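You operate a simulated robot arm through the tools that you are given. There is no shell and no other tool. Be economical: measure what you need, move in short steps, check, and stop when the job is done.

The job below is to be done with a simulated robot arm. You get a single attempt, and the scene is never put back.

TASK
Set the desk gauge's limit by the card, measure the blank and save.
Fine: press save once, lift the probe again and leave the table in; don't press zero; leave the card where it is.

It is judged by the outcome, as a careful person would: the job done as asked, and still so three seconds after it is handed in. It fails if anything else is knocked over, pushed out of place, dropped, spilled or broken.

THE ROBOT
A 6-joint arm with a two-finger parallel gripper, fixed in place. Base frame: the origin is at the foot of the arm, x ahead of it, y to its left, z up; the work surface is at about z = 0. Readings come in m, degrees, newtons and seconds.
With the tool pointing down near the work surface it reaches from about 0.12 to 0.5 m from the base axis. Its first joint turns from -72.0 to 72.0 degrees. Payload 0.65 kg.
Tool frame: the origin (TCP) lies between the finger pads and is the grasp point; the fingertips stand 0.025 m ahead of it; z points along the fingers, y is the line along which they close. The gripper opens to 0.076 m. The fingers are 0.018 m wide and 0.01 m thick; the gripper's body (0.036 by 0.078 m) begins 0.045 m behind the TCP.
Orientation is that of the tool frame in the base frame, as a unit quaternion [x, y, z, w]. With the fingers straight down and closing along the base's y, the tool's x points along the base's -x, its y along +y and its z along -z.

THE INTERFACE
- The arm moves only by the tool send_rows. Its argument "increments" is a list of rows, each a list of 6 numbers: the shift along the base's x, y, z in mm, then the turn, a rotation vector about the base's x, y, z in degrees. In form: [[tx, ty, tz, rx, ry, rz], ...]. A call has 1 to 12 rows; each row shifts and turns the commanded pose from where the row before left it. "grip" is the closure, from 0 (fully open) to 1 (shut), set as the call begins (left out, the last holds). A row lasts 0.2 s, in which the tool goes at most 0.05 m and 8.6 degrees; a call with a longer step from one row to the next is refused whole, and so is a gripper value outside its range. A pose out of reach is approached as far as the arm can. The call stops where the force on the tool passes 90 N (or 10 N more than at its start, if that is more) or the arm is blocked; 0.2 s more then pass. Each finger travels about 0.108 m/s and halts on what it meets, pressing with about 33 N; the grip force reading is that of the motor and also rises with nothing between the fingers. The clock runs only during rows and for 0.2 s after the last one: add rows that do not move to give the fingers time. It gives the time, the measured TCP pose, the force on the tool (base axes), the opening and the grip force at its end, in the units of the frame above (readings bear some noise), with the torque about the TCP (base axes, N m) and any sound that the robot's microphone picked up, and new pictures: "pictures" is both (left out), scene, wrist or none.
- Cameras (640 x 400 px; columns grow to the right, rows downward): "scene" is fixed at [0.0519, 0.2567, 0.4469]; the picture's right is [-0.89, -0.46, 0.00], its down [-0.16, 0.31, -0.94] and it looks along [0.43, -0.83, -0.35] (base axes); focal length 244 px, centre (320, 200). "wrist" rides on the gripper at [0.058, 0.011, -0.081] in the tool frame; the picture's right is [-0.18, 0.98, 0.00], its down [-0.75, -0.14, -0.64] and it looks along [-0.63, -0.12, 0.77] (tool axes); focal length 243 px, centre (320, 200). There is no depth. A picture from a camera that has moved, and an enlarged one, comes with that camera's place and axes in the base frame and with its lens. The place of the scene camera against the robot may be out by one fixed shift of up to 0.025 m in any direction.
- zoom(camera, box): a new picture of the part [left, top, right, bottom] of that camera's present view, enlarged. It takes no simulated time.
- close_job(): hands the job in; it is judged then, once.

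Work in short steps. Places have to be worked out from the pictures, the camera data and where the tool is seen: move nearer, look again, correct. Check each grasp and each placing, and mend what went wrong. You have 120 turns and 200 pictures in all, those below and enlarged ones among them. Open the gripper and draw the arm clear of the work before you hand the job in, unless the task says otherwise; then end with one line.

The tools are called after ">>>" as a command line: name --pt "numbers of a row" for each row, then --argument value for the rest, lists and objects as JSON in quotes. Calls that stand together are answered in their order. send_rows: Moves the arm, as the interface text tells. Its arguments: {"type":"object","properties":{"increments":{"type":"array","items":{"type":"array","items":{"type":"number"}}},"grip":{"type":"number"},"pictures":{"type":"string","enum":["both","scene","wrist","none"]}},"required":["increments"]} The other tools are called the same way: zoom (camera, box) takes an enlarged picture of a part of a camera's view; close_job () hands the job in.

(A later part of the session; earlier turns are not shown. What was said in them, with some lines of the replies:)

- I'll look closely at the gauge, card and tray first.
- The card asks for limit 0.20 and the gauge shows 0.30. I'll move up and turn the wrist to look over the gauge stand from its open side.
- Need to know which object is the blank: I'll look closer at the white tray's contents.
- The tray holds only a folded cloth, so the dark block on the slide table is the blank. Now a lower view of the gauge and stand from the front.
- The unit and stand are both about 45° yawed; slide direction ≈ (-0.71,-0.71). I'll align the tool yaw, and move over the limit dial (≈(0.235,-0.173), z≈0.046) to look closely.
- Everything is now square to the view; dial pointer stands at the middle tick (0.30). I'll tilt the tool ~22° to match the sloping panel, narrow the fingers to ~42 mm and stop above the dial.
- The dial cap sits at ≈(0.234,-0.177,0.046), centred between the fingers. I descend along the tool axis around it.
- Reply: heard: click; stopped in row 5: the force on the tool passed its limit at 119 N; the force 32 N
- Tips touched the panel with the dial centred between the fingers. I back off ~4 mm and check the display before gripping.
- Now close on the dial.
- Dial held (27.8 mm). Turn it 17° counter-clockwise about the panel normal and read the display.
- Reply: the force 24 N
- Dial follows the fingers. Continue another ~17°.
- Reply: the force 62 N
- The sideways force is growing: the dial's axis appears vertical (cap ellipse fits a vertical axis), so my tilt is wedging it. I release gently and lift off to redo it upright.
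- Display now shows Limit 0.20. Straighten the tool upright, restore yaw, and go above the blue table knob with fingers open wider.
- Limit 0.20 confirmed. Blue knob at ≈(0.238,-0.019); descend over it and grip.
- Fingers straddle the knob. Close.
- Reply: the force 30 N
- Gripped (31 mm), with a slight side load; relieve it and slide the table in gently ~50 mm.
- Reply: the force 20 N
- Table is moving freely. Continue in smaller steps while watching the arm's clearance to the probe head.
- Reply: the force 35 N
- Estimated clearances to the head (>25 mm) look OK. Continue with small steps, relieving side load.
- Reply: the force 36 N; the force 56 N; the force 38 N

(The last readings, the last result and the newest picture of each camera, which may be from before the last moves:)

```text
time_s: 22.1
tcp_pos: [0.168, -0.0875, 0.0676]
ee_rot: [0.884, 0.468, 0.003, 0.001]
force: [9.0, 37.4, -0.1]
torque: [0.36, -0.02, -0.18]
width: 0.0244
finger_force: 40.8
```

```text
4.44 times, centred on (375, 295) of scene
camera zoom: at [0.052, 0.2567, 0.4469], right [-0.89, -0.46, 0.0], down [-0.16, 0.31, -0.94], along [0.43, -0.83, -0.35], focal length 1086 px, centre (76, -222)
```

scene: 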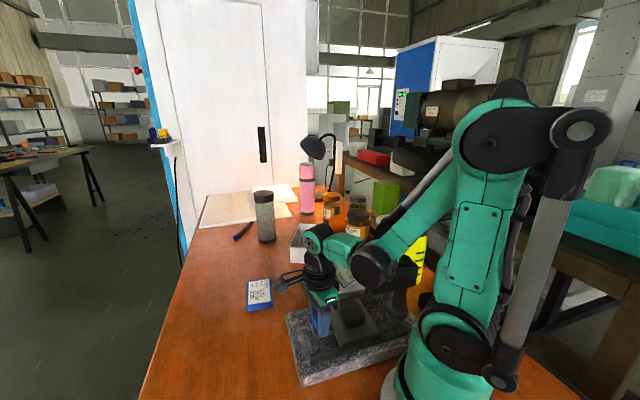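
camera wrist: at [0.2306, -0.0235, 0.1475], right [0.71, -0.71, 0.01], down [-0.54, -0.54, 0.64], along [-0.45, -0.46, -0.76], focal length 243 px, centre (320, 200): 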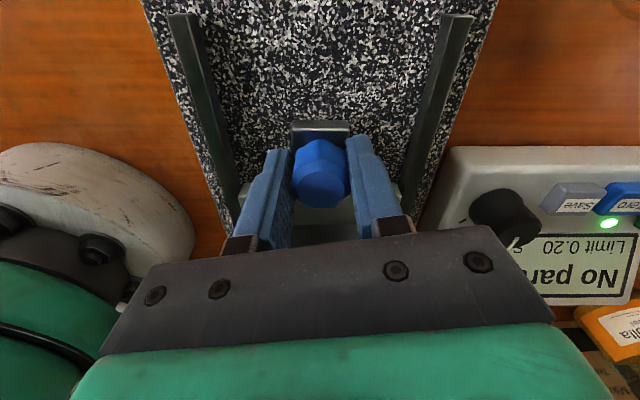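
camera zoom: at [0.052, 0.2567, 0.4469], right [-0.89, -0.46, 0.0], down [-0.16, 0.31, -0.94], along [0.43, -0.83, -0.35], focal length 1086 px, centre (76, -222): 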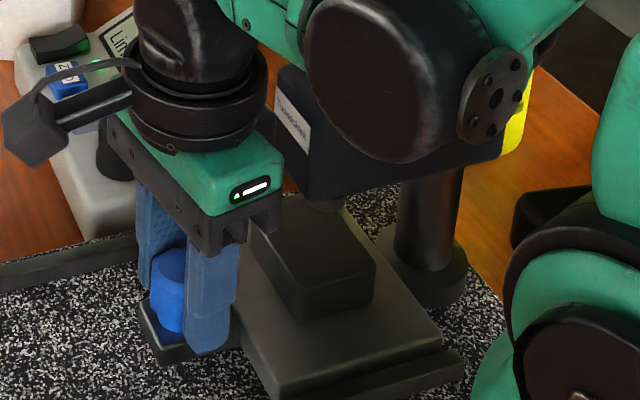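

>>> send_rows --pt "-1 -1 0 0 0 0" --pt "-1 -1 0 0 0 0" --pt "0 0 0 0 0 0" --pictures "wrist"

```text
time_s: 22.9
tcp_pos: [0.1651, -0.0911, 0.0671]
ee_rot: [0.884, 0.467, 0.003, 0.002]
force: [23.8, 25.6, -0.1]
torque: [0.54, -0.21, -0.12]
width: 0.0244
finger_force: 40.3
camera wrist: at [0.2078, -0.0482, 0.1483], right [0.71, -0.71, 0.01], down [-0.54, -0.54, 0.64], along [-0.45, -0.46, -0.77], focal length 243 px, centre (320, 200)
```

wrist: 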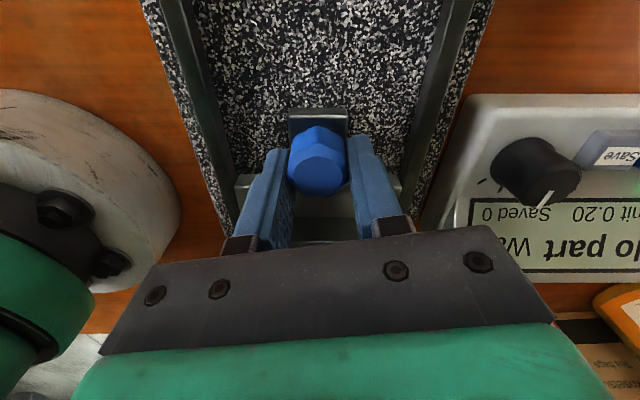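

The fingers have begun slipping along the knob: the table is against its inner stop. Release, lift clear and back away, then look.

>>> send_rows --pt "2 2 0 0 0 0" --pt "0 0 0 0 0 0" --pt "0 0 20 0 0 0" --pt "8 8 25 0 0 0" --pt "10 10 40 0 0 0" --pt "10 10 40 0 0 0" --pt "5 5 40 0 0 0" --pt "0 0 20 0 0 0" --pt "0 0 0 0 0 0" --grip 0.3

>>> zoom --camera "scene" --box '[280, 220, 440, 360]'

>>> zoom --camera "wrist" --box '[160, 0, 480, 240]'

```text
time_s: 24.9
tcp_pos: [0.2008, -0.0554, 0.2554]
ee_rot: [0.884, 0.467, -0.001, 0.002]
force: [-0.4, -0.9, -0.2]
torque: [-0.01, 0.01, -0.02]
width: 0.0531
finger_force: 0.1
camera wrist: at [0.2422, -0.0135, 0.3346], right [0.71, -0.71, 0.0], down [-0.54, -0.54, 0.64], along [-0.45, -0.46, -0.76], focal length 243 px, centre (320, 200)
```

scene: 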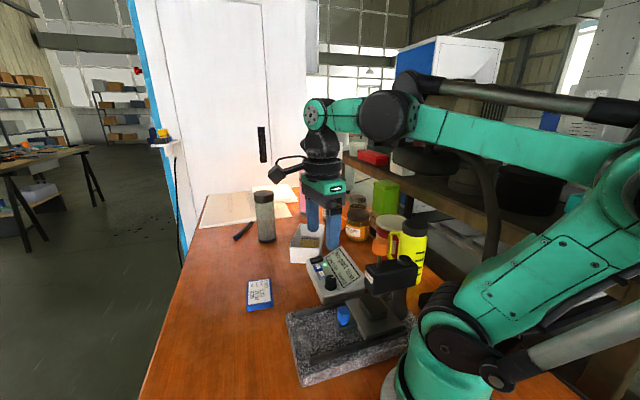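
wrist: 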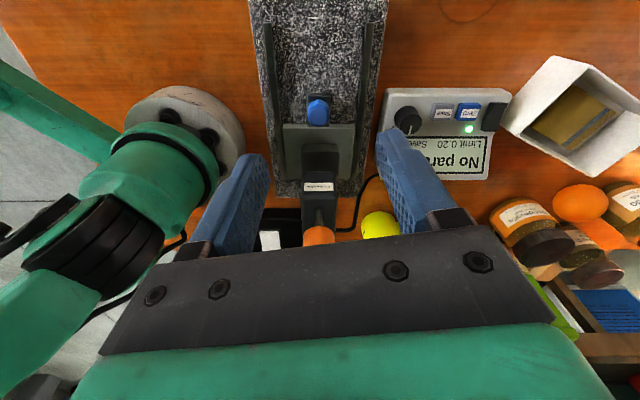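

```text
2.86 times, centred on (360, 290) of scene
camera zoom: at [0.0519, 0.2567, 0.4469], right [-0.89, -0.46, 0.0], down [-0.16, 0.31, -0.94], along [0.43, -0.83, -0.35], focal length 698 px, centre (206, -57)
```

zoom: 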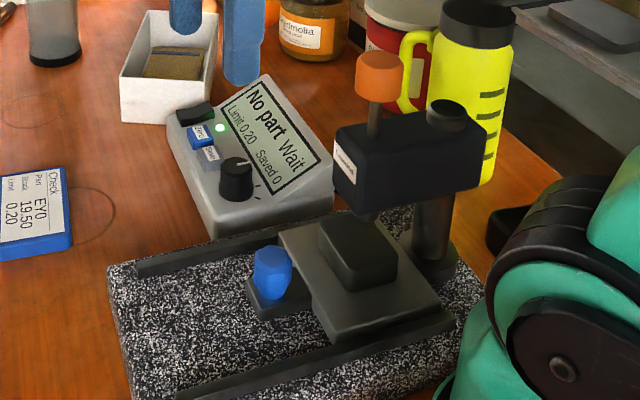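

```text
1.67 times, centred on (320, 120) of wrist
camera zoom: at [0.2422, -0.0135, 0.3346], right [0.71, -0.71, 0.0], down [-0.54, -0.54, 0.64], along [-0.45, -0.46, -0.76], focal length 404 px, centre (320, 333)
```

zoom: 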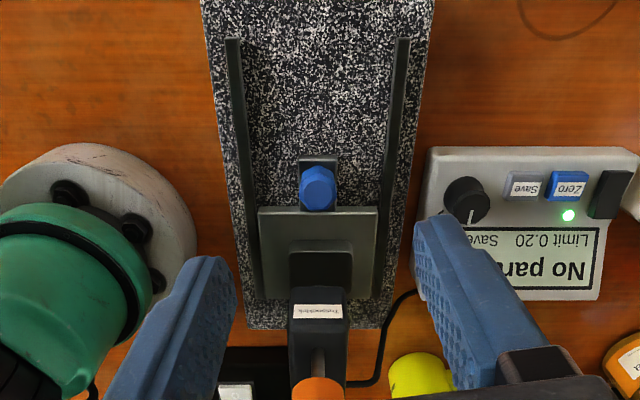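

Table is in with the blank under the head; display still "No part", limit 0.20. Back off a little to see the orange probe knob.

>>> send_rows --pt "20 20 0 0 0 0" --pt "20 20 0 0 0 0" --pt "20 20 0 0 0 0" --pt "0 0 0 0 0 0" --pictures "none"

>>> zoom --camera "wrist" --box '[220, 60, 460, 240]'

>>> zoom --camera "scene" --box '[350, 220, 410, 310]'

```text
time_s: 25.9
tcp_pos: [0.2585, 0.0032, 0.2536]
ee_rot: [0.884, 0.467, -0.001, 0.002]
force: [-0.2, 0.6, -0.3]
torque: [0.0, -0.06, -0.01]
width: 0.0531
finger_force: 0.0
```

```text
2.22 times, centred on (340, 150) of wrist
camera zoom: at [0.3018, 0.0467, 0.3335], right [0.71, -0.71, 0.0], down [-0.54, -0.54, 0.64], along [-0.45, -0.46, -0.76], focal length 539 px, centre (276, 311)
```

zoom: 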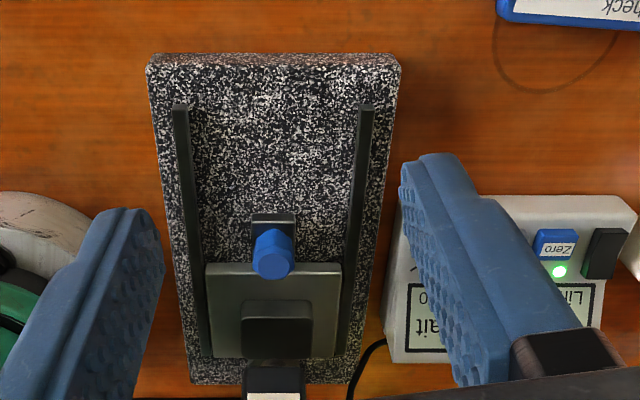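

```text
4.44 times, centred on (380, 265) of scene
camera zoom: at [0.052, 0.2567, 0.4469], right [-0.89, -0.46, 0.0], down [-0.16, 0.31, -0.94], along [0.43, -0.83, -0.35], focal length 1086 px, centre (53, -89)
```

zoom: 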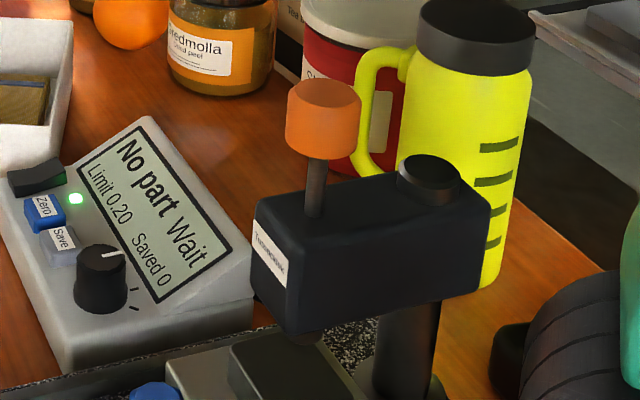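

That moved it out of view the other way; go higher and over the head instead.

>>> send_rows --pt "0 0 30 0 0 0" --pt "-10 -10 30 0 0 0" --pt "-25 -25 0 0 0 0" --pt "-25 -25 0 0 0 0" --pt "-25 -25 0 0 0 0" --pt "-13 -13 0 0 0 0" --pt "0 0 0 0 0 0" --pictures "both"

>>> zoom --camera "wrist" --box '[220, 60, 460, 240]'

```text
time_s: 27.4
tcp_pos: [0.1612, -0.0928, 0.312]
ee_rot: [0.884, 0.468, -0.001, 0.002]
force: [-0.6, -0.7, 0.1]
torque: [0.02, -0.03, -0.05]
width: 0.0533
finger_force: 0.0
camera wrist: at [0.2048, -0.0509, 0.3937], right [0.71, -0.71, 0.0], down [-0.54, -0.54, 0.64], along [-0.45, -0.46, -0.76], focal length 243 px, centre (320, 200)
```

scene: 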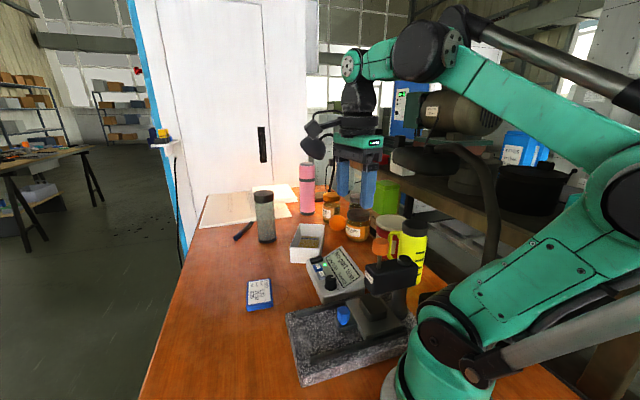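
wrist: 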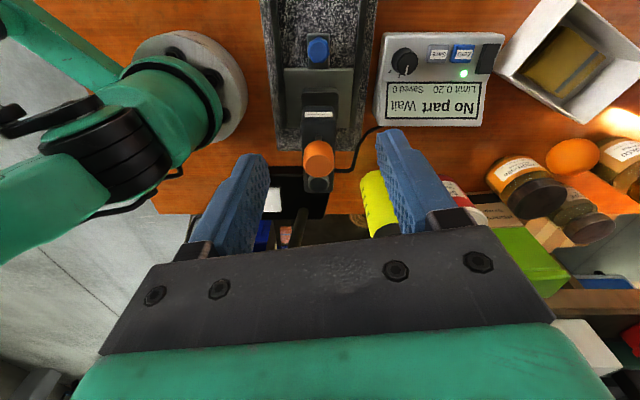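

```text
2.22 times, centred on (340, 150) of wrist
camera zoom: at [0.2048, -0.0509, 0.3937], right [0.71, -0.71, 0.0], down [-0.54, -0.54, 0.64], along [-0.45, -0.46, -0.76], focal length 539 px, centre (276, 311)
```

zoom: 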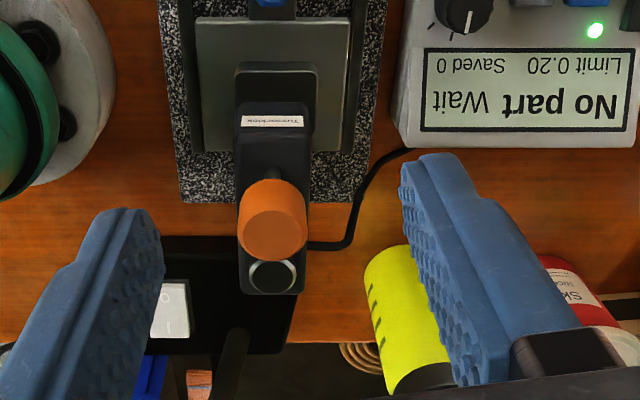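

Orange knob near (0.117,-0.139), top z≈0.195. Move above it at TCP z≈0.255 for a second fix.

>>> send_rows --pt "-15 -15 0 0 0 0" --pt "-15 -15 -10 0 0 0" --pt "-13 -15 -25 0 0 0" --pt "0 0 -20 0 0 0" --pt "0 0 0 0 0 0" --pictures "both"

>>> zoom --camera "wrist" --box '[220, 60, 460, 240]'

>>> zoom --camera "scene" --box '[340, 180, 420, 300]'

```text
time_s: 28.6
tcp_pos: [0.1191, -0.1391, 0.2577]
ee_rot: [0.884, 0.468, -0.001, 0.002]
force: [0.1, -0.3, 0.2]
torque: [-0.01, -0.02, 0.02]
width: 0.0529
finger_force: 0.0
camera wrist: at [0.1624, -0.0971, 0.3382], right [0.71, -0.71, 0.0], down [-0.54, -0.54, 0.64], along [-0.45, -0.46, -0.76], focal length 243 px, centre (320, 200)
```

scene: 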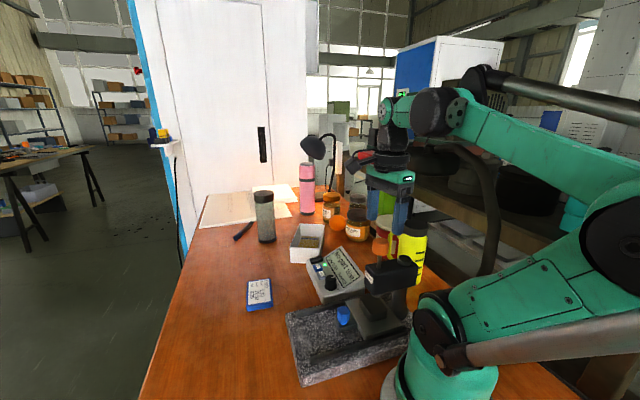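
wrist: 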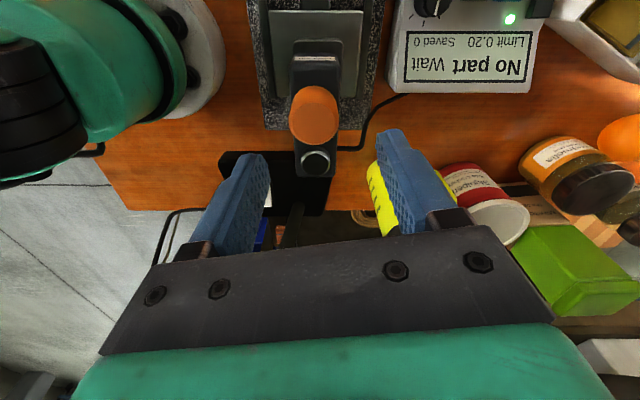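

```text
2.22 times, centred on (340, 150) of wrist
camera zoom: at [0.1624, -0.0971, 0.3382], right [0.71, -0.71, 0.0], down [-0.54, -0.54, 0.64], along [-0.45, -0.46, -0.76], focal length 539 px, centre (276, 311)
```

zoom: 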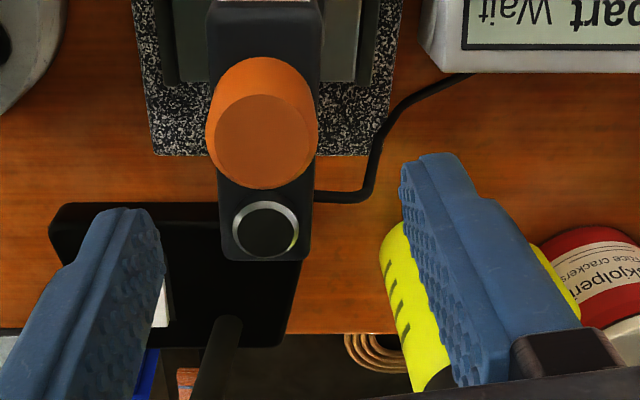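

```text
3.33 times, centred on (380, 240) of scene
camera zoom: at [0.0519, 0.2567, 0.4469], right [-0.89, -0.46, 0.0], down [-0.16, 0.31, -0.94], along [0.43, -0.83, -0.35], focal length 814 px, centre (120, 67)
```

zoom: 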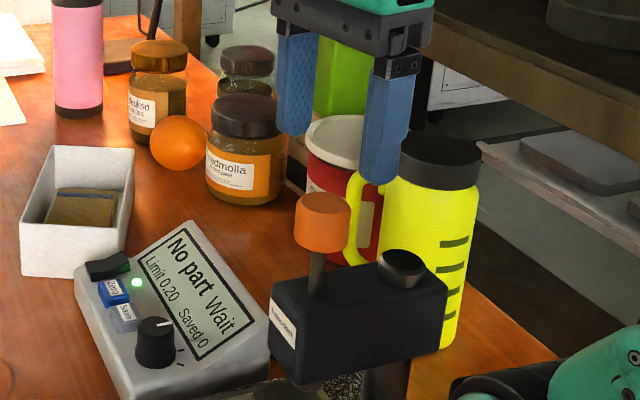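

Triangulated knob top ≈(0.123,-0.134,0.207). Shift and descend to straddle it.

>>> send_rows --pt "4 4.5 0 0 0 0" --pt "0 0 -15 0 0 0" --pt "0 0 -15 0 0 0" --pt "0 0 -12 0 0 0" --pt "0 0 0 0 0 0" --pictures "wrist"

>>> zoom --camera "scene" --box '[340, 180, 420, 300]'

```text
time_s: 29.9
tcp_pos: [0.1237, -0.1344, 0.2146]
ee_rot: [0.884, 0.467, -0.001, 0.002]
force: [-0.4, -0.3, -0.4]
torque: [0.01, -0.02, 0.01]
width: 0.0529
finger_force: 0.2
camera wrist: at [0.1663, -0.0925, 0.2955], right [0.71, -0.71, 0.0], down [-0.54, -0.54, 0.64], along [-0.45, -0.46, -0.76], focal length 243 px, centre (320, 200)
```

wrist: 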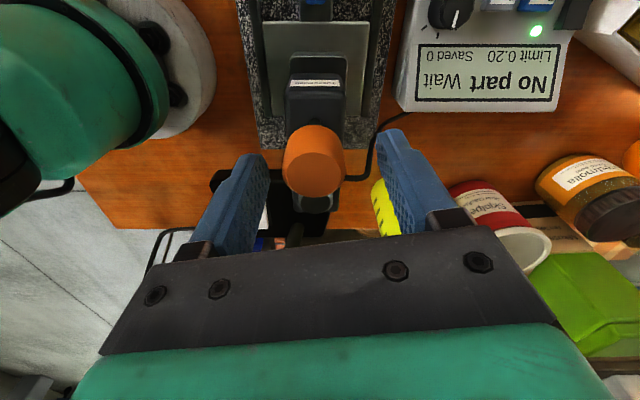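

```text
3.33 times, centred on (380, 240) of scene
camera zoom: at [0.0519, 0.2567, 0.4469], right [-0.89, -0.46, 0.0], down [-0.16, 0.31, -0.94], along [0.43, -0.83, -0.35], focal length 814 px, centre (120, 67)
```

zoom: 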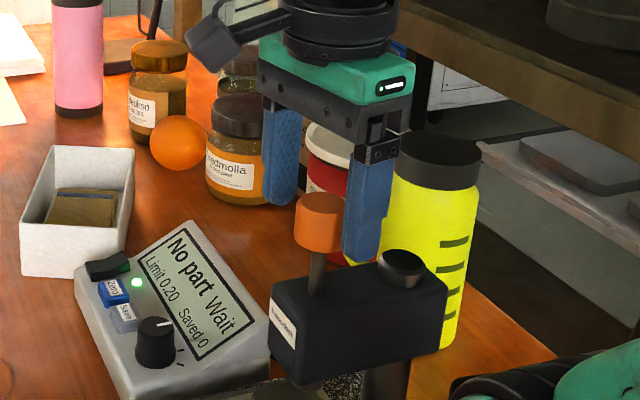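

Midpoint of the fingertips coincides with the knob in both views. Close.

>>> send_rows --pt "0 0 0 0 0 0" --pt "0 0 0 0 0 0" --pt "0 0 0 0 0 0" --grip 1.0 --pictures "wrist"

```text
time_s: 30.6
tcp_pos: [0.1211, -0.1336, 0.2151]
ee_rot: [0.884, 0.467, -0.004, -0.005]
force: [-51.4, 27.8, -3.2]
torque: [-0.06, 0.63, -0.06]
width: 0.028
finger_force: 42.8
camera wrist: at [0.165, -0.0918, 0.2955], right [0.71, -0.71, -0.01], down [-0.53, -0.54, 0.65], along [-0.46, -0.45, -0.76], focal length 243 px, centre (320, 200)
```

wrist: 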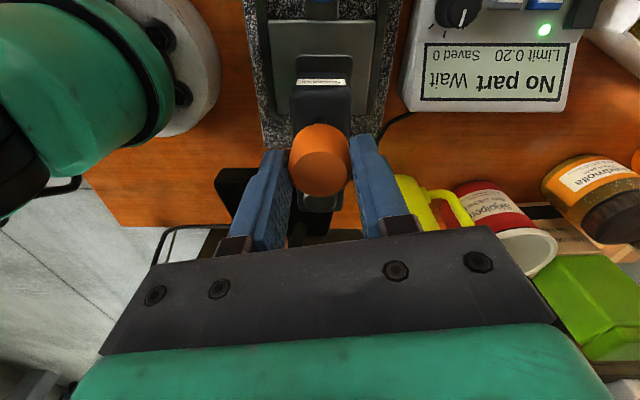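

Held (28 mm). Relieve side load and lower the probe 6 mm to see how it behaves.

>>> send_rows --pt "-1.5 1.2 0 0 0 0" --pt "-1 1 0 0 0 0" --pt "0 0 -3 0 0 0" --pt "0 0 -3 0 0 0" --pt "0 0 0 0 0 0" --pictures "none"

>>> zoom --camera "scene" --box '[310, 220, 420, 340]'

```text
time_s: 31.9
tcp_pos: [0.1204, -0.133, 0.209]
ee_rot: [0.884, 0.467, -0.001, 0.004]
force: [-0.3, -20.1, -0.5]
torque: [-0.77, 0.57, -0.03]
width: 0.0281
finger_force: 42.3
```

```text
3.33 times, centred on (365, 280) of scene
camera zoom: at [0.052, 0.2566, 0.4469], right [-0.89, -0.46, 0.0], down [-0.16, 0.31, -0.94], along [0.43, -0.83, -0.35], focal length 814 px, centre (170, -67)
```

zoom: 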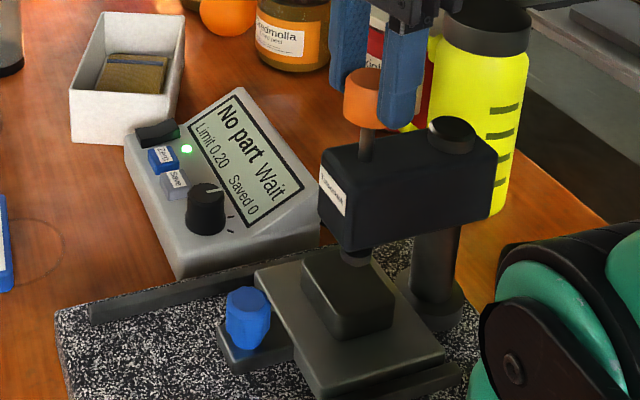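

Moves smoothly. Continue lowering in small steps, watching z force and display.

>>> send_rows --pt "0 -0.8 -3 0 0 0" --pt "0 0 -3 0 0 0" --pt "0 0 -3 0 0 0" --pt "0 0 0 0 0 0" --pictures "none"

>>> zoom --camera "scene" --box '[310, 220, 420, 340]'

```text
time_s: 32.9
tcp_pos: [0.1213, -0.1335, 0.2009]
ee_rot: [0.884, 0.467, 0.001, 0.003]
force: [9.2, -19.6, -2.3]
torque: [0.19, -0.33, -0.06]
width: 0.0279
finger_force: 43.1
```

```text
3.33 times, centred on (365, 280) of scene
camera zoom: at [0.052, 0.2566, 0.4469], right [-0.89, -0.46, 0.0], down [-0.16, 0.31, -0.94], along [0.43, -0.83, -0.35], focal length 814 px, centre (170, -67)
```

zoom: 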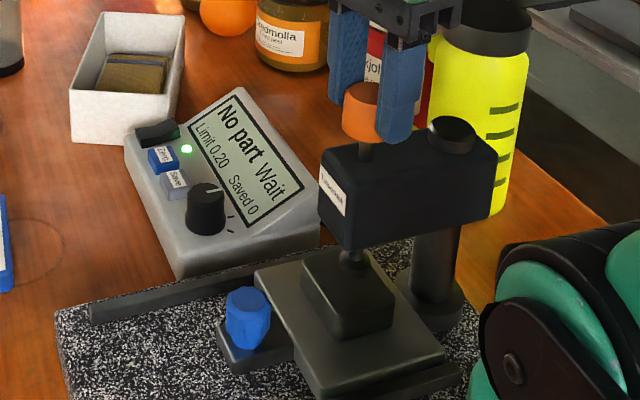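

>>> send_rows --pt "-0.5 0 -2 0 0 0" --pt "0 -0.5 -2 0 0 0" --pt "0 0 -2 0 0 0" --pt "0 0 0 0 0 0" --pictures "none"

>>> zoom --camera "scene" --box '[310, 220, 420, 340]'

```text
time_s: 33.9
tcp_pos: [0.1214, -0.1335, 0.1949]
ee_rot: [0.884, 0.468, 0.002, 0.002]
force: [31.9, 2.1, -1.3]
torque: [-0.11, -0.19, 0.14]
width: 0.028
finger_force: 42.2
```

```text
3.33 times, centred on (365, 280) of scene
camera zoom: at [0.052, 0.2567, 0.4469], right [-0.89, -0.46, 0.0], down [-0.16, 0.31, -0.94], along [0.43, -0.83, -0.35], focal length 814 px, centre (170, -67)
```

zoom: 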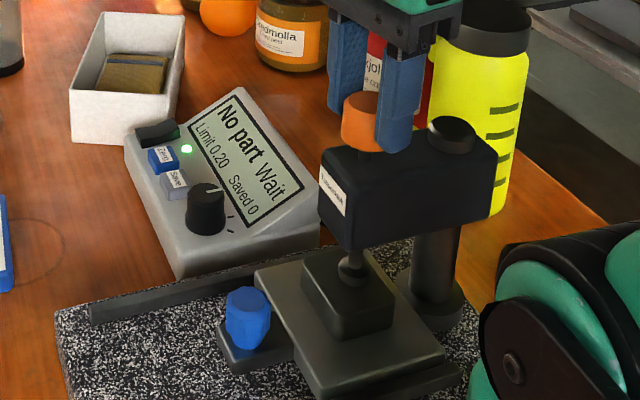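

>>> send_rows --pt "0.8 0 -1.5 0 0 0" --pt "0 0 -1.5 0 0 0" --pt "0 0 0 0 0 0" --pictures "none"

>>> zoom --camera "scene" --box '[310, 220, 420, 340]'

```text
time_s: 34.6
tcp_pos: [0.1211, -0.1336, 0.1919]
ee_rot: [0.884, 0.467, 0.0, 0.003]
force: [16.4, -1.3, 36.7]
torque: [-0.01, -0.23, 0.0]
width: 0.0282
finger_force: 42.3
```

```text
3.33 times, centred on (365, 280) of scene
camera zoom: at [0.0519, 0.2567, 0.4468], right [-0.89, -0.46, 0.0], down [-0.16, 0.31, -0.94], along [0.43, -0.83, -0.35], focal length 814 px, centre (170, -67)
```

zoom: 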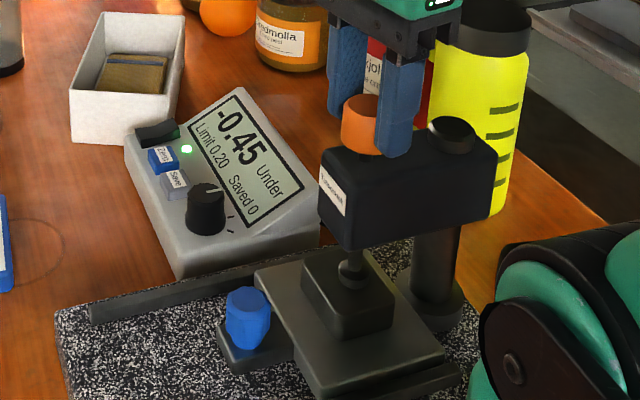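

Probe touched the blank: display reads −0.45 Under, Limit 0.20. Release the knob in place and rise clear.

>>> send_rows --pt "0 0 0.5 0 0 0" --pt "0 0 0 0 0 0" --pt "0 0 0 0 0 0" --grip 0.3 --pictures "wrist"

>>> zoom --camera "scene" --box '[310, 220, 420, 340]'

```text
time_s: 35.5
tcp_pos: [0.1214, -0.1335, 0.1921]
ee_rot: [0.884, 0.467, 0.0, 0.002]
force: [0.9, -0.1, 0.2]
torque: [0.03, 0.02, -0.01]
width: 0.0531
finger_force: 0.0
camera wrist: at [0.1634, -0.0908, 0.2721], right [0.71, -0.71, 0.0], down [-0.54, -0.54, 0.64], along [-0.45, -0.46, -0.76], focal length 243 px, centre (320, 200)
```

wrist: 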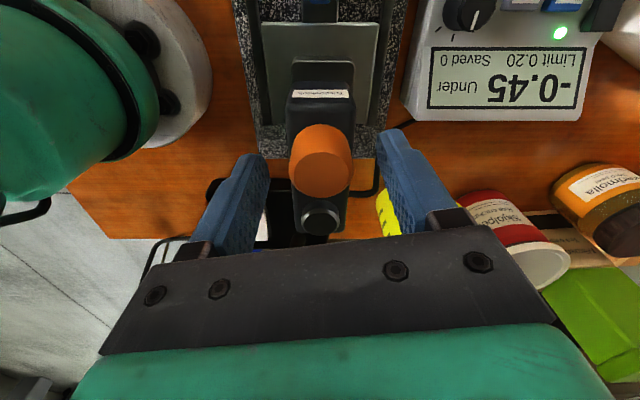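

```text
3.33 times, centred on (365, 280) of scene
camera zoom: at [0.0519, 0.2567, 0.4469], right [-0.89, -0.46, 0.0], down [-0.16, 0.31, -0.94], along [0.43, -0.83, -0.35], focal length 814 px, centre (170, -67)
```

zoom: 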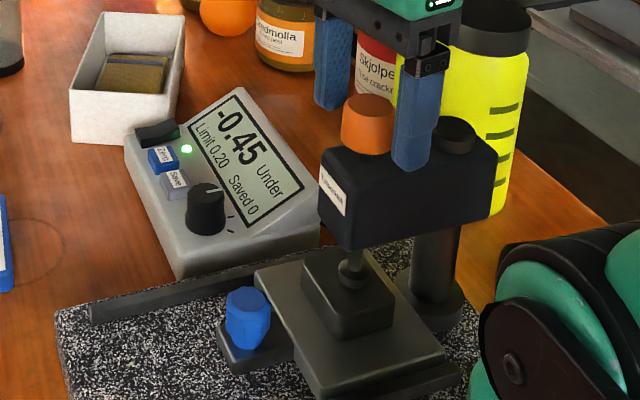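

Probe stays down on the blank. Lift off, close the fingers and hover above Save.

>>> send_rows --pt "0 0 30 0 0 0" --pt "0 0 35 0 0 0" --pt "30 -10 0 0 0 0" --pt "35 -16 0 0 0 0" --pt "35 -16 0 0 0 0" --pt "40 -16 -40 0 0 0" --pt "10 -8 -40 0 0 0" --pt "0 0 -30 0 0 0" --pt "0 0 0 0 0 0" --pictures "wrist" --grip 1.0

>>> zoom --camera "wrist" --box '[220, 60, 460, 240]'

>>> zoom --camera "scene" --box '[280, 220, 410, 330]'

```text
refused: row 6 steps farther than a row can; nothing moved
```

```text
2.22 times, centred on (340, 150) of wrist
camera zoom: at [0.1634, -0.0908, 0.2721], right [0.71, -0.71, 0.0], down [-0.54, -0.54, 0.64], along [-0.45, -0.46, -0.76], focal length 539 px, centre (276, 311)
```

zoom: 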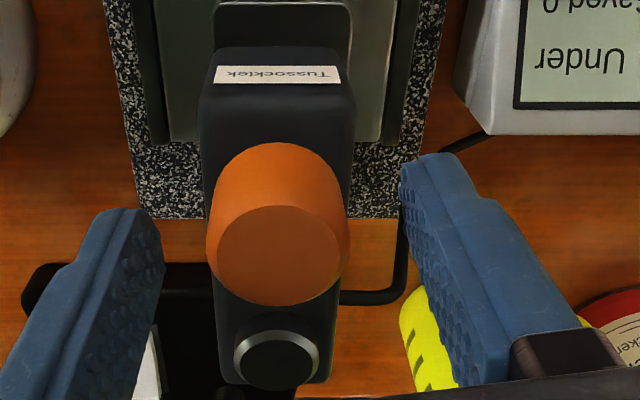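

```text
3.64 times, centred on (345, 275) of scene
camera zoom: at [0.0519, 0.2567, 0.4469], right [-0.89, -0.46, 0.0], down [-0.16, 0.31, -0.94], along [0.43, -0.83, -0.35], focal length 888 px, centre (229, -73)
```

zoom: 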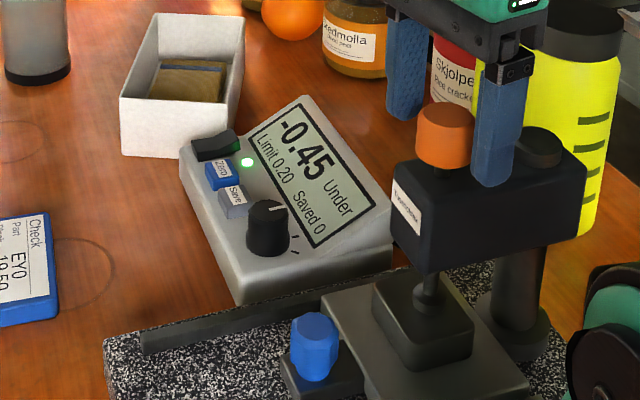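

The call was refused (and closing should come only after clearing the knob). Lift first with the fingers open.

>>> send_rows --pt "0 0 30 0 0 0" --pt "0 0 35 0 0 0" --pt "0 0 0 0 0 0" --pictures "none"

>>> send_rows --pt "30 -10 0 0 0 0" --pt "35 -16 0 0 0 0" --pt "35 -16 0 0 0 0" --pt "25 -16 -20 0 0 0" --pt "25 -8 -40 0 0 0" --pt "0 0 -40 0 0 0" --pt "0 0 -10 0 0 0" --pt "0 0 0 0 0 0" --grip 1.0 --pictures "wrist"

>>> zoom --camera "wrist" --box '[220, 60, 460, 240]'

>>> zoom --camera "scene" --box '[280, 220, 410, 330]'

```text
time_s: 36.2
tcp_pos: [0.1205, -0.1339, 0.2566]
ee_rot: [0.884, 0.467, 0.0, 0.003]
force: [0.5, 0.3, 0.1]
torque: [0.04, 0.02, -0.03]
width: 0.0532
finger_force: 0.0
```

```text
time_s: 38.0
tcp_pos: [0.2697, -0.1989, 0.1467]
ee_rot: [0.884, 0.467, -0.001, 0.002]
force: [0.1, 0.6, -0.1]
torque: [0.0, 0.01, 0.02]
width: 0.0001
finger_force: 24.1
camera wrist: at [0.3131, -0.1565, 0.2277], right [0.71, -0.71, 0.0], down [-0.54, -0.54, 0.64], along [-0.45, -0.46, -0.76], focal length 243 px, centre (320, 200)
```

wrist: 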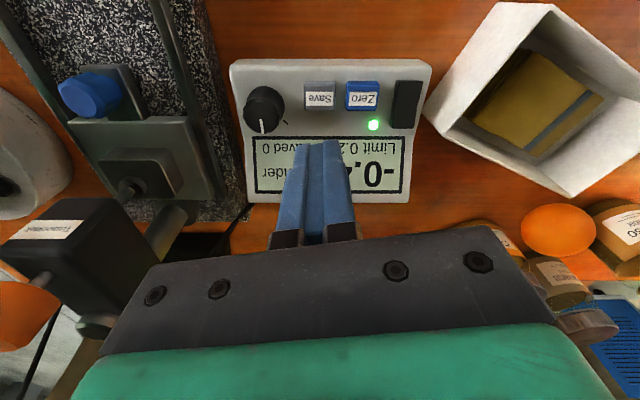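

```text
2.22 times, centred on (340, 150) of wrist
camera zoom: at [0.3131, -0.1565, 0.2277], right [0.71, -0.71, 0.0], down [-0.54, -0.54, 0.64], along [-0.45, -0.46, -0.76], focal length 539 px, centre (276, 311)
```

zoom: 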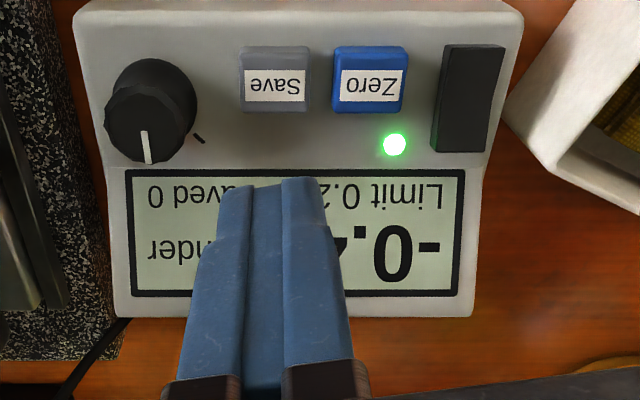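

```text
3.64 times, centred on (345, 275) of scene
camera zoom: at [0.0519, 0.2567, 0.4469], right [-0.89, -0.46, 0.0], down [-0.16, 0.31, -0.94], along [0.43, -0.83, -0.35], focal length 888 px, centre (229, -73)
```

zoom: 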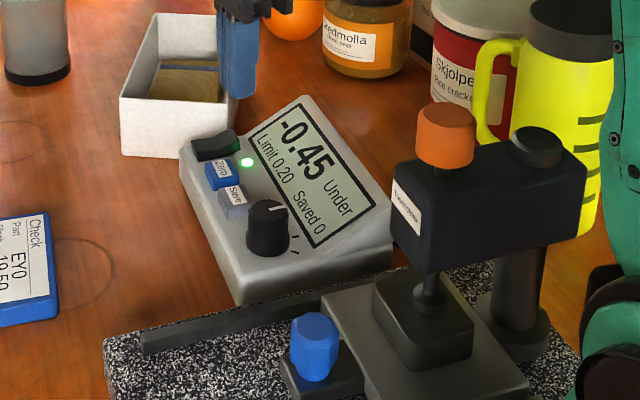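

Save is at ≈(0.2715,-0.1995), right under the closed fingertips. Descend to just above and check.

>>> send_rows --pt "1.5 -0.5 -25 0 0 0" --pt "0 0 -25 0 0 0" --pt "0 0 -20 0 0 0" --pt "0 0 -8 0 0 0" --pt "0 0 0 0 0 0" --pictures "none"

>>> zoom --camera "wrist" --box '[220, 60, 460, 240]'

>>> zoom --camera "scene" --box '[300, 230, 380, 300]'

```text
time_s: 39.2
tcp_pos: [0.2709, -0.1997, 0.0689]
ee_rot: [0.884, 0.467, -0.001, 0.002]
force: [0.5, 0.3, -0.3]
torque: [-0.02, 0.0, -0.02]
width: 0.0
finger_force: 24.1
```

```text
2.22 times, centred on (340, 150) of wrist
camera zoom: at [0.3148, -0.157, 0.1491], right [0.71, -0.71, 0.0], down [-0.54, -0.54, 0.64], along [-0.45, -0.46, -0.76], focal length 539 px, centre (276, 311)
```

zoom: 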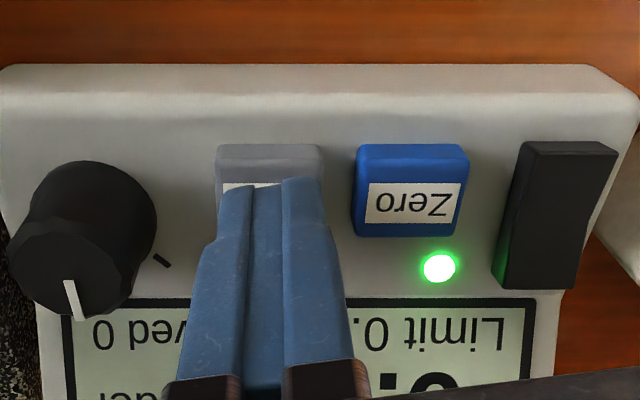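

```text
5.71 times, centred on (340, 265) of scene
camera zoom: at [0.0519, 0.2567, 0.4469], right [-0.89, -0.46, 0.0], down [-0.16, 0.31, -0.94], along [0.43, -0.83, -0.35], focal length 1396 px, centre (206, -171)
```

zoom: 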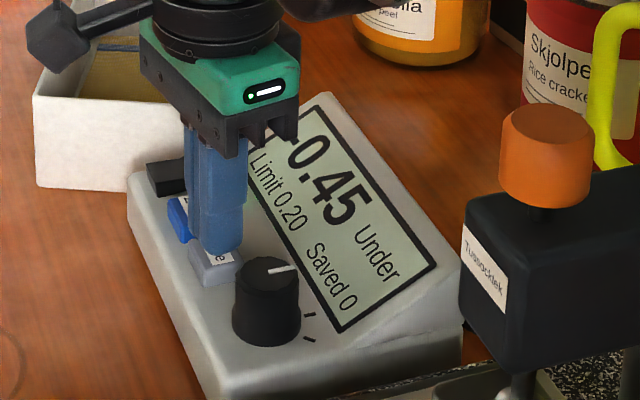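

Fingertips are over Save and clear of Zero. Nudge 2 mm toward the front and press in small steps.

>>> send_rows --pt "1.5 1.5 -4 0 0 0" --pt "0 0 -3 0 0 0" --pt "0 0 -2 0 0 0" --pt "0 0 -1 0 0 0" --pictures "none"

>>> zoom --camera "scene" --box '[300, 230, 380, 300]'

```text
time_s: 40.2
tcp_pos: [0.2716, -0.1994, 0.0591]
ee_rot: [0.884, 0.467, 0.001, 0.003]
force: [2.6, -1.7, 16.9]
torque: [-0.05, -0.1, -0.09]
width: 0.0001
finger_force: 23.9
heard: click
```

```text
5.71 times, centred on (340, 265) of scene
camera zoom: at [0.0519, 0.2567, 0.4468], right [-0.89, -0.46, 0.0], down [-0.16, 0.31, -0.94], along [0.43, -0.83, -0.35], focal length 1396 px, centre (206, -171)
```

zoom: 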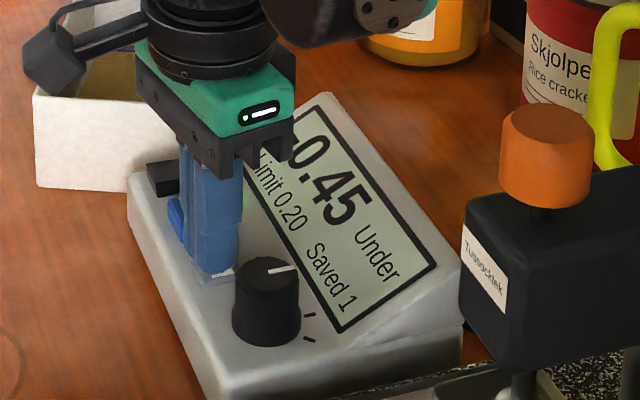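

"Saved 1". Lift straight off and return above the orange knob, opening the fingers.

>>> send_rows --pt "0 0 30 0 0 0" --pt "0 0 45 0 0 0" --pt "0 0 45 0 0 0" --pt "0 0 45 0 0 0" --pt "0 0 30 0 0 0" --pt "-40 15 0 0 0 0" --pt "-40 15 0 0 0 0" --pt "-40 18 0 0 0 0" --pt "-31 18 0 0 0 0" --pt "0 0 0 0 0 0" --grip 0.3 --pictures "wrist"

>>> zoom --camera "scene" --box '[300, 200, 420, 320]'

```text
time_s: 42.5
tcp_pos: [0.1212, -0.1293, 0.2531]
ee_rot: [0.884, 0.467, -0.001, 0.002]
force: [0.2, 0.4, -0.6]
torque: [-0.02, 0.02, 0.0]
width: 0.0532
finger_force: 0.0
camera wrist: at [0.1644, -0.0878, 0.3337], right [0.71, -0.71, 0.0], down [-0.54, -0.54, 0.64], along [-0.45, -0.46, -0.76], focal length 243 px, centre (320, 200)
```

wrist: 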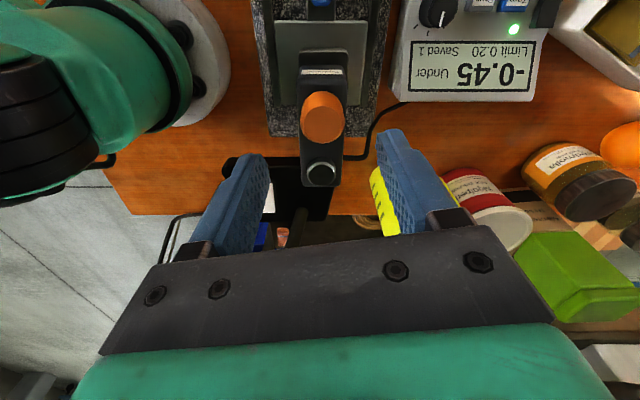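

```text
3.33 times, centred on (360, 260) of scene
camera zoom: at [0.0519, 0.2567, 0.4469], right [-0.89, -0.46, 0.0], down [-0.16, 0.31, -0.94], along [0.43, -0.83, -0.35], focal length 814 px, centre (187, 0)
```

zoom: 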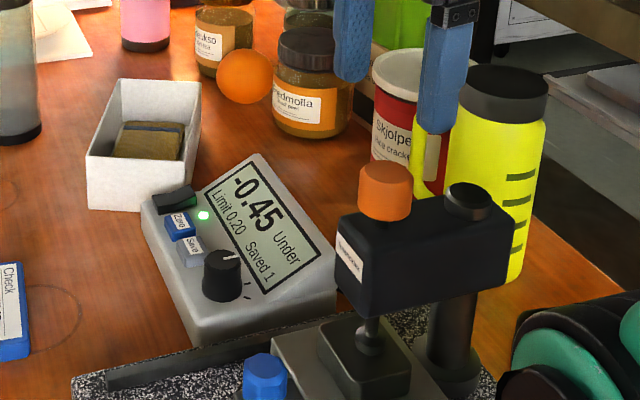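

Saved 1 remains. Move back to the knob axis (0.1212,-0.1335) and descend to the earlier grip height, then close.

>>> send_rows --pt "0 -4.2 0 0 0 0" --pt "0 0 -25 0 0 0" --pt "0 0 -25 0 0 0" --pt "0 0 -11 0 0 0" --pt "0 0 0 0 0 0" --pictures "wrist"

>>> send_rows --pt "0 0 0 0 0 0" --pt "0 0 0 0 0 0" --pt "0 0 0 0 0 0" --grip 1.0 --pictures "wrist"

```text
time_s: 43.6
tcp_pos: [0.1208, -0.1361, 0.1925]
ee_rot: [0.884, 0.467, 0.0, 0.003]
force: [0.5, -0.1, -0.6]
torque: [-0.03, 0.0, -0.02]
width: 0.0532
finger_force: 0.0
camera wrist: at [0.1645, -0.093, 0.273], right [0.71, -0.71, 0.0], down [-0.54, -0.54, 0.64], along [-0.45, -0.46, -0.76], focal length 243 px, centre (320, 200)
```

wrist: 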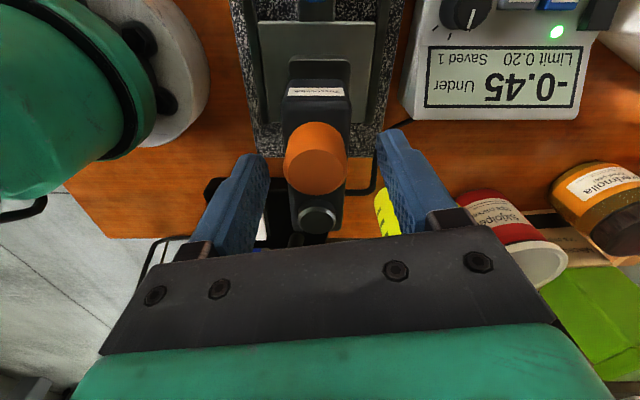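

```text
time_s: 44.5
tcp_pos: [0.1191, -0.1355, 0.1925]
ee_rot: [0.884, 0.468, -0.002, -0.002]
force: [-36.5, 21.4, -0.8]
torque: [-0.06, 0.48, -0.03]
width: 0.0281
finger_force: 42.8
camera wrist: at [0.1637, -0.0925, 0.2729], right [0.71, -0.71, 0.0], down [-0.54, -0.54, 0.65], along [-0.46, -0.46, -0.76], focal length 243 px, centre (320, 200)
```

wrist: 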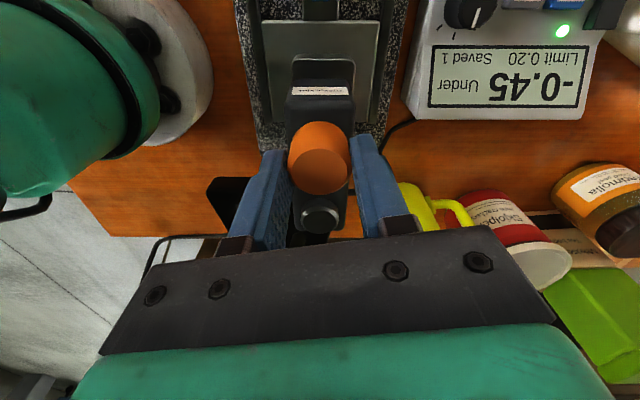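

Knob held. Relieve side load and lift ~23 mm back to its raised height.

>>> send_rows --pt "-1.5 1.3 0 0 0 0" --pt "0 0 4 0 0 0" --pt "0 0 5 0 0 0" --pt "0 0 5 0 0 0" --pt "0 0 5 0 0 0" --pt "0 0 3.5 0 0 0" --pt "0 0 0 0 0 0" --pictures "none"

>>> zoom --camera "scene" --box '[310, 220, 420, 340]'

```text
time_s: 46.0
tcp_pos: [0.1197, -0.1352, 0.2155]
ee_rot: [0.884, 0.467, 0.0, 0.003]
force: [-2.1, 6.9, -16.4]
torque: [0.64, -0.23, -0.16]
width: 0.0281
finger_force: 42.7
```

```text
3.33 times, centred on (365, 280) of scene
camera zoom: at [0.052, 0.2566, 0.4469], right [-0.89, -0.46, 0.0], down [-0.16, 0.31, -0.94], along [0.43, -0.83, -0.35], focal length 814 px, centre (170, -67)
```

zoom: 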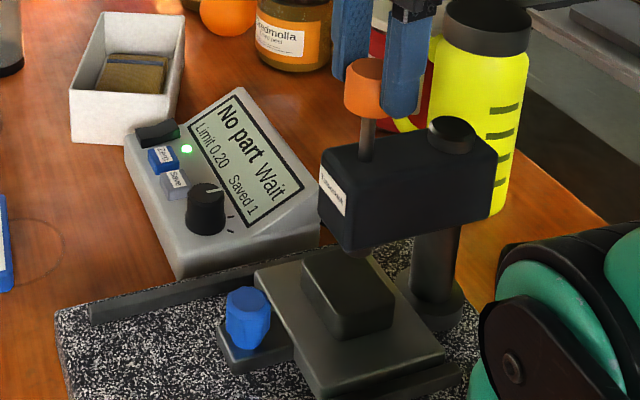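

The probe is back at its top stop, Saved 1, Limit 0.20. Release, rise and back away.

>>> send_rows --pt "0 0 0 0 0 0" --pt "0 0 0 0 0 0" --pt "0 0 20 0 0 0" --pt "0 0 35 0 0 0" --pt "0 0 35 0 0 0" --pt "30 20 0 0 0 0" --pt "30 20 0 0 0 0" --pt "30 20 0 0 0 0" --pt "0 0 0 0 0 0" --pt "0 0 0 0 0 0" --pt "0 0 0 0 0 0" --grip 0.2

>>> zoom --camera "scene" --box '[240, 210, 430, 370]'

```text
time_s: 48.5
tcp_pos: [0.2098, -0.0764, 0.3079]
ee_rot: [0.884, 0.467, 0.0, 0.002]
force: [1.1, -0.3, -1.1]
torque: [-0.01, 0.02, -0.01]
width: 0.0606
finger_force: 0.1
camera wrist: at [0.2536, -0.0334, 0.388], right [0.71, -0.71, 0.0], down [-0.54, -0.54, 0.64], along [-0.45, -0.46, -0.76], focal length 243 px, centre (320, 200)
```

scene: 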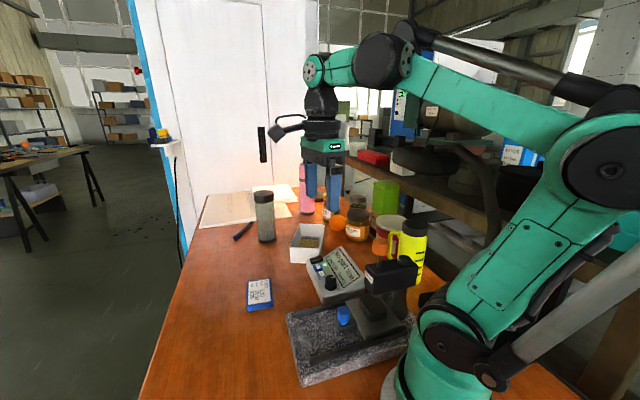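
wrist: 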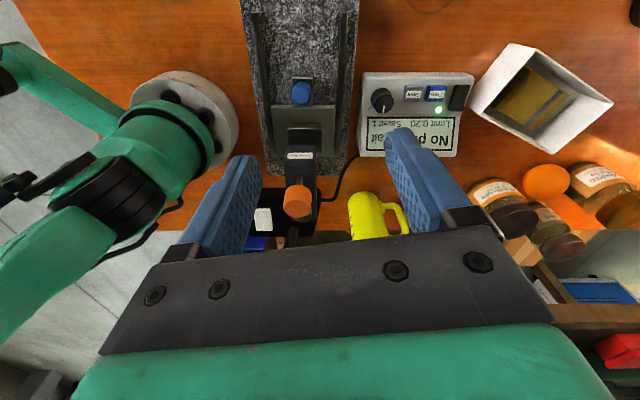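

```text
2.50 times, centred on (335, 290) of scene
camera zoom: at [0.052, 0.2567, 0.4469], right [-0.89, -0.46, 0.0], down [-0.16, 0.31, -0.94], along [0.43, -0.83, -0.35], focal length 611 px, centre (282, -25)
```

zoom: 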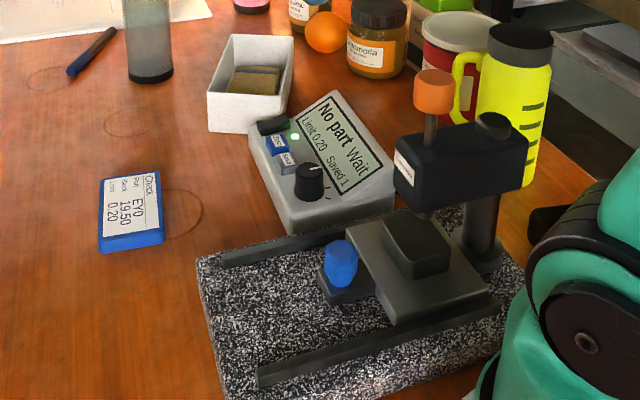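

Everything is in its final state: limit 0.20, Saved 1, probe up, table in, card untouched, and the arm is clear.

>>> close_job

```text
The job is handed in.
```

The limit is set to 0.20 from the card, and the blank measured −0.45 (Under), saved with one press of Save ("Saved 1"). The probe is lifted, the table is in, Zero wasn't pressed and the card wasn't touched; while gripping the dial, a fingertip hit the gauge panel hard (119 N) and a click sounded, but the display still read "Saved 0" and I saw no sign the gauge had moved.
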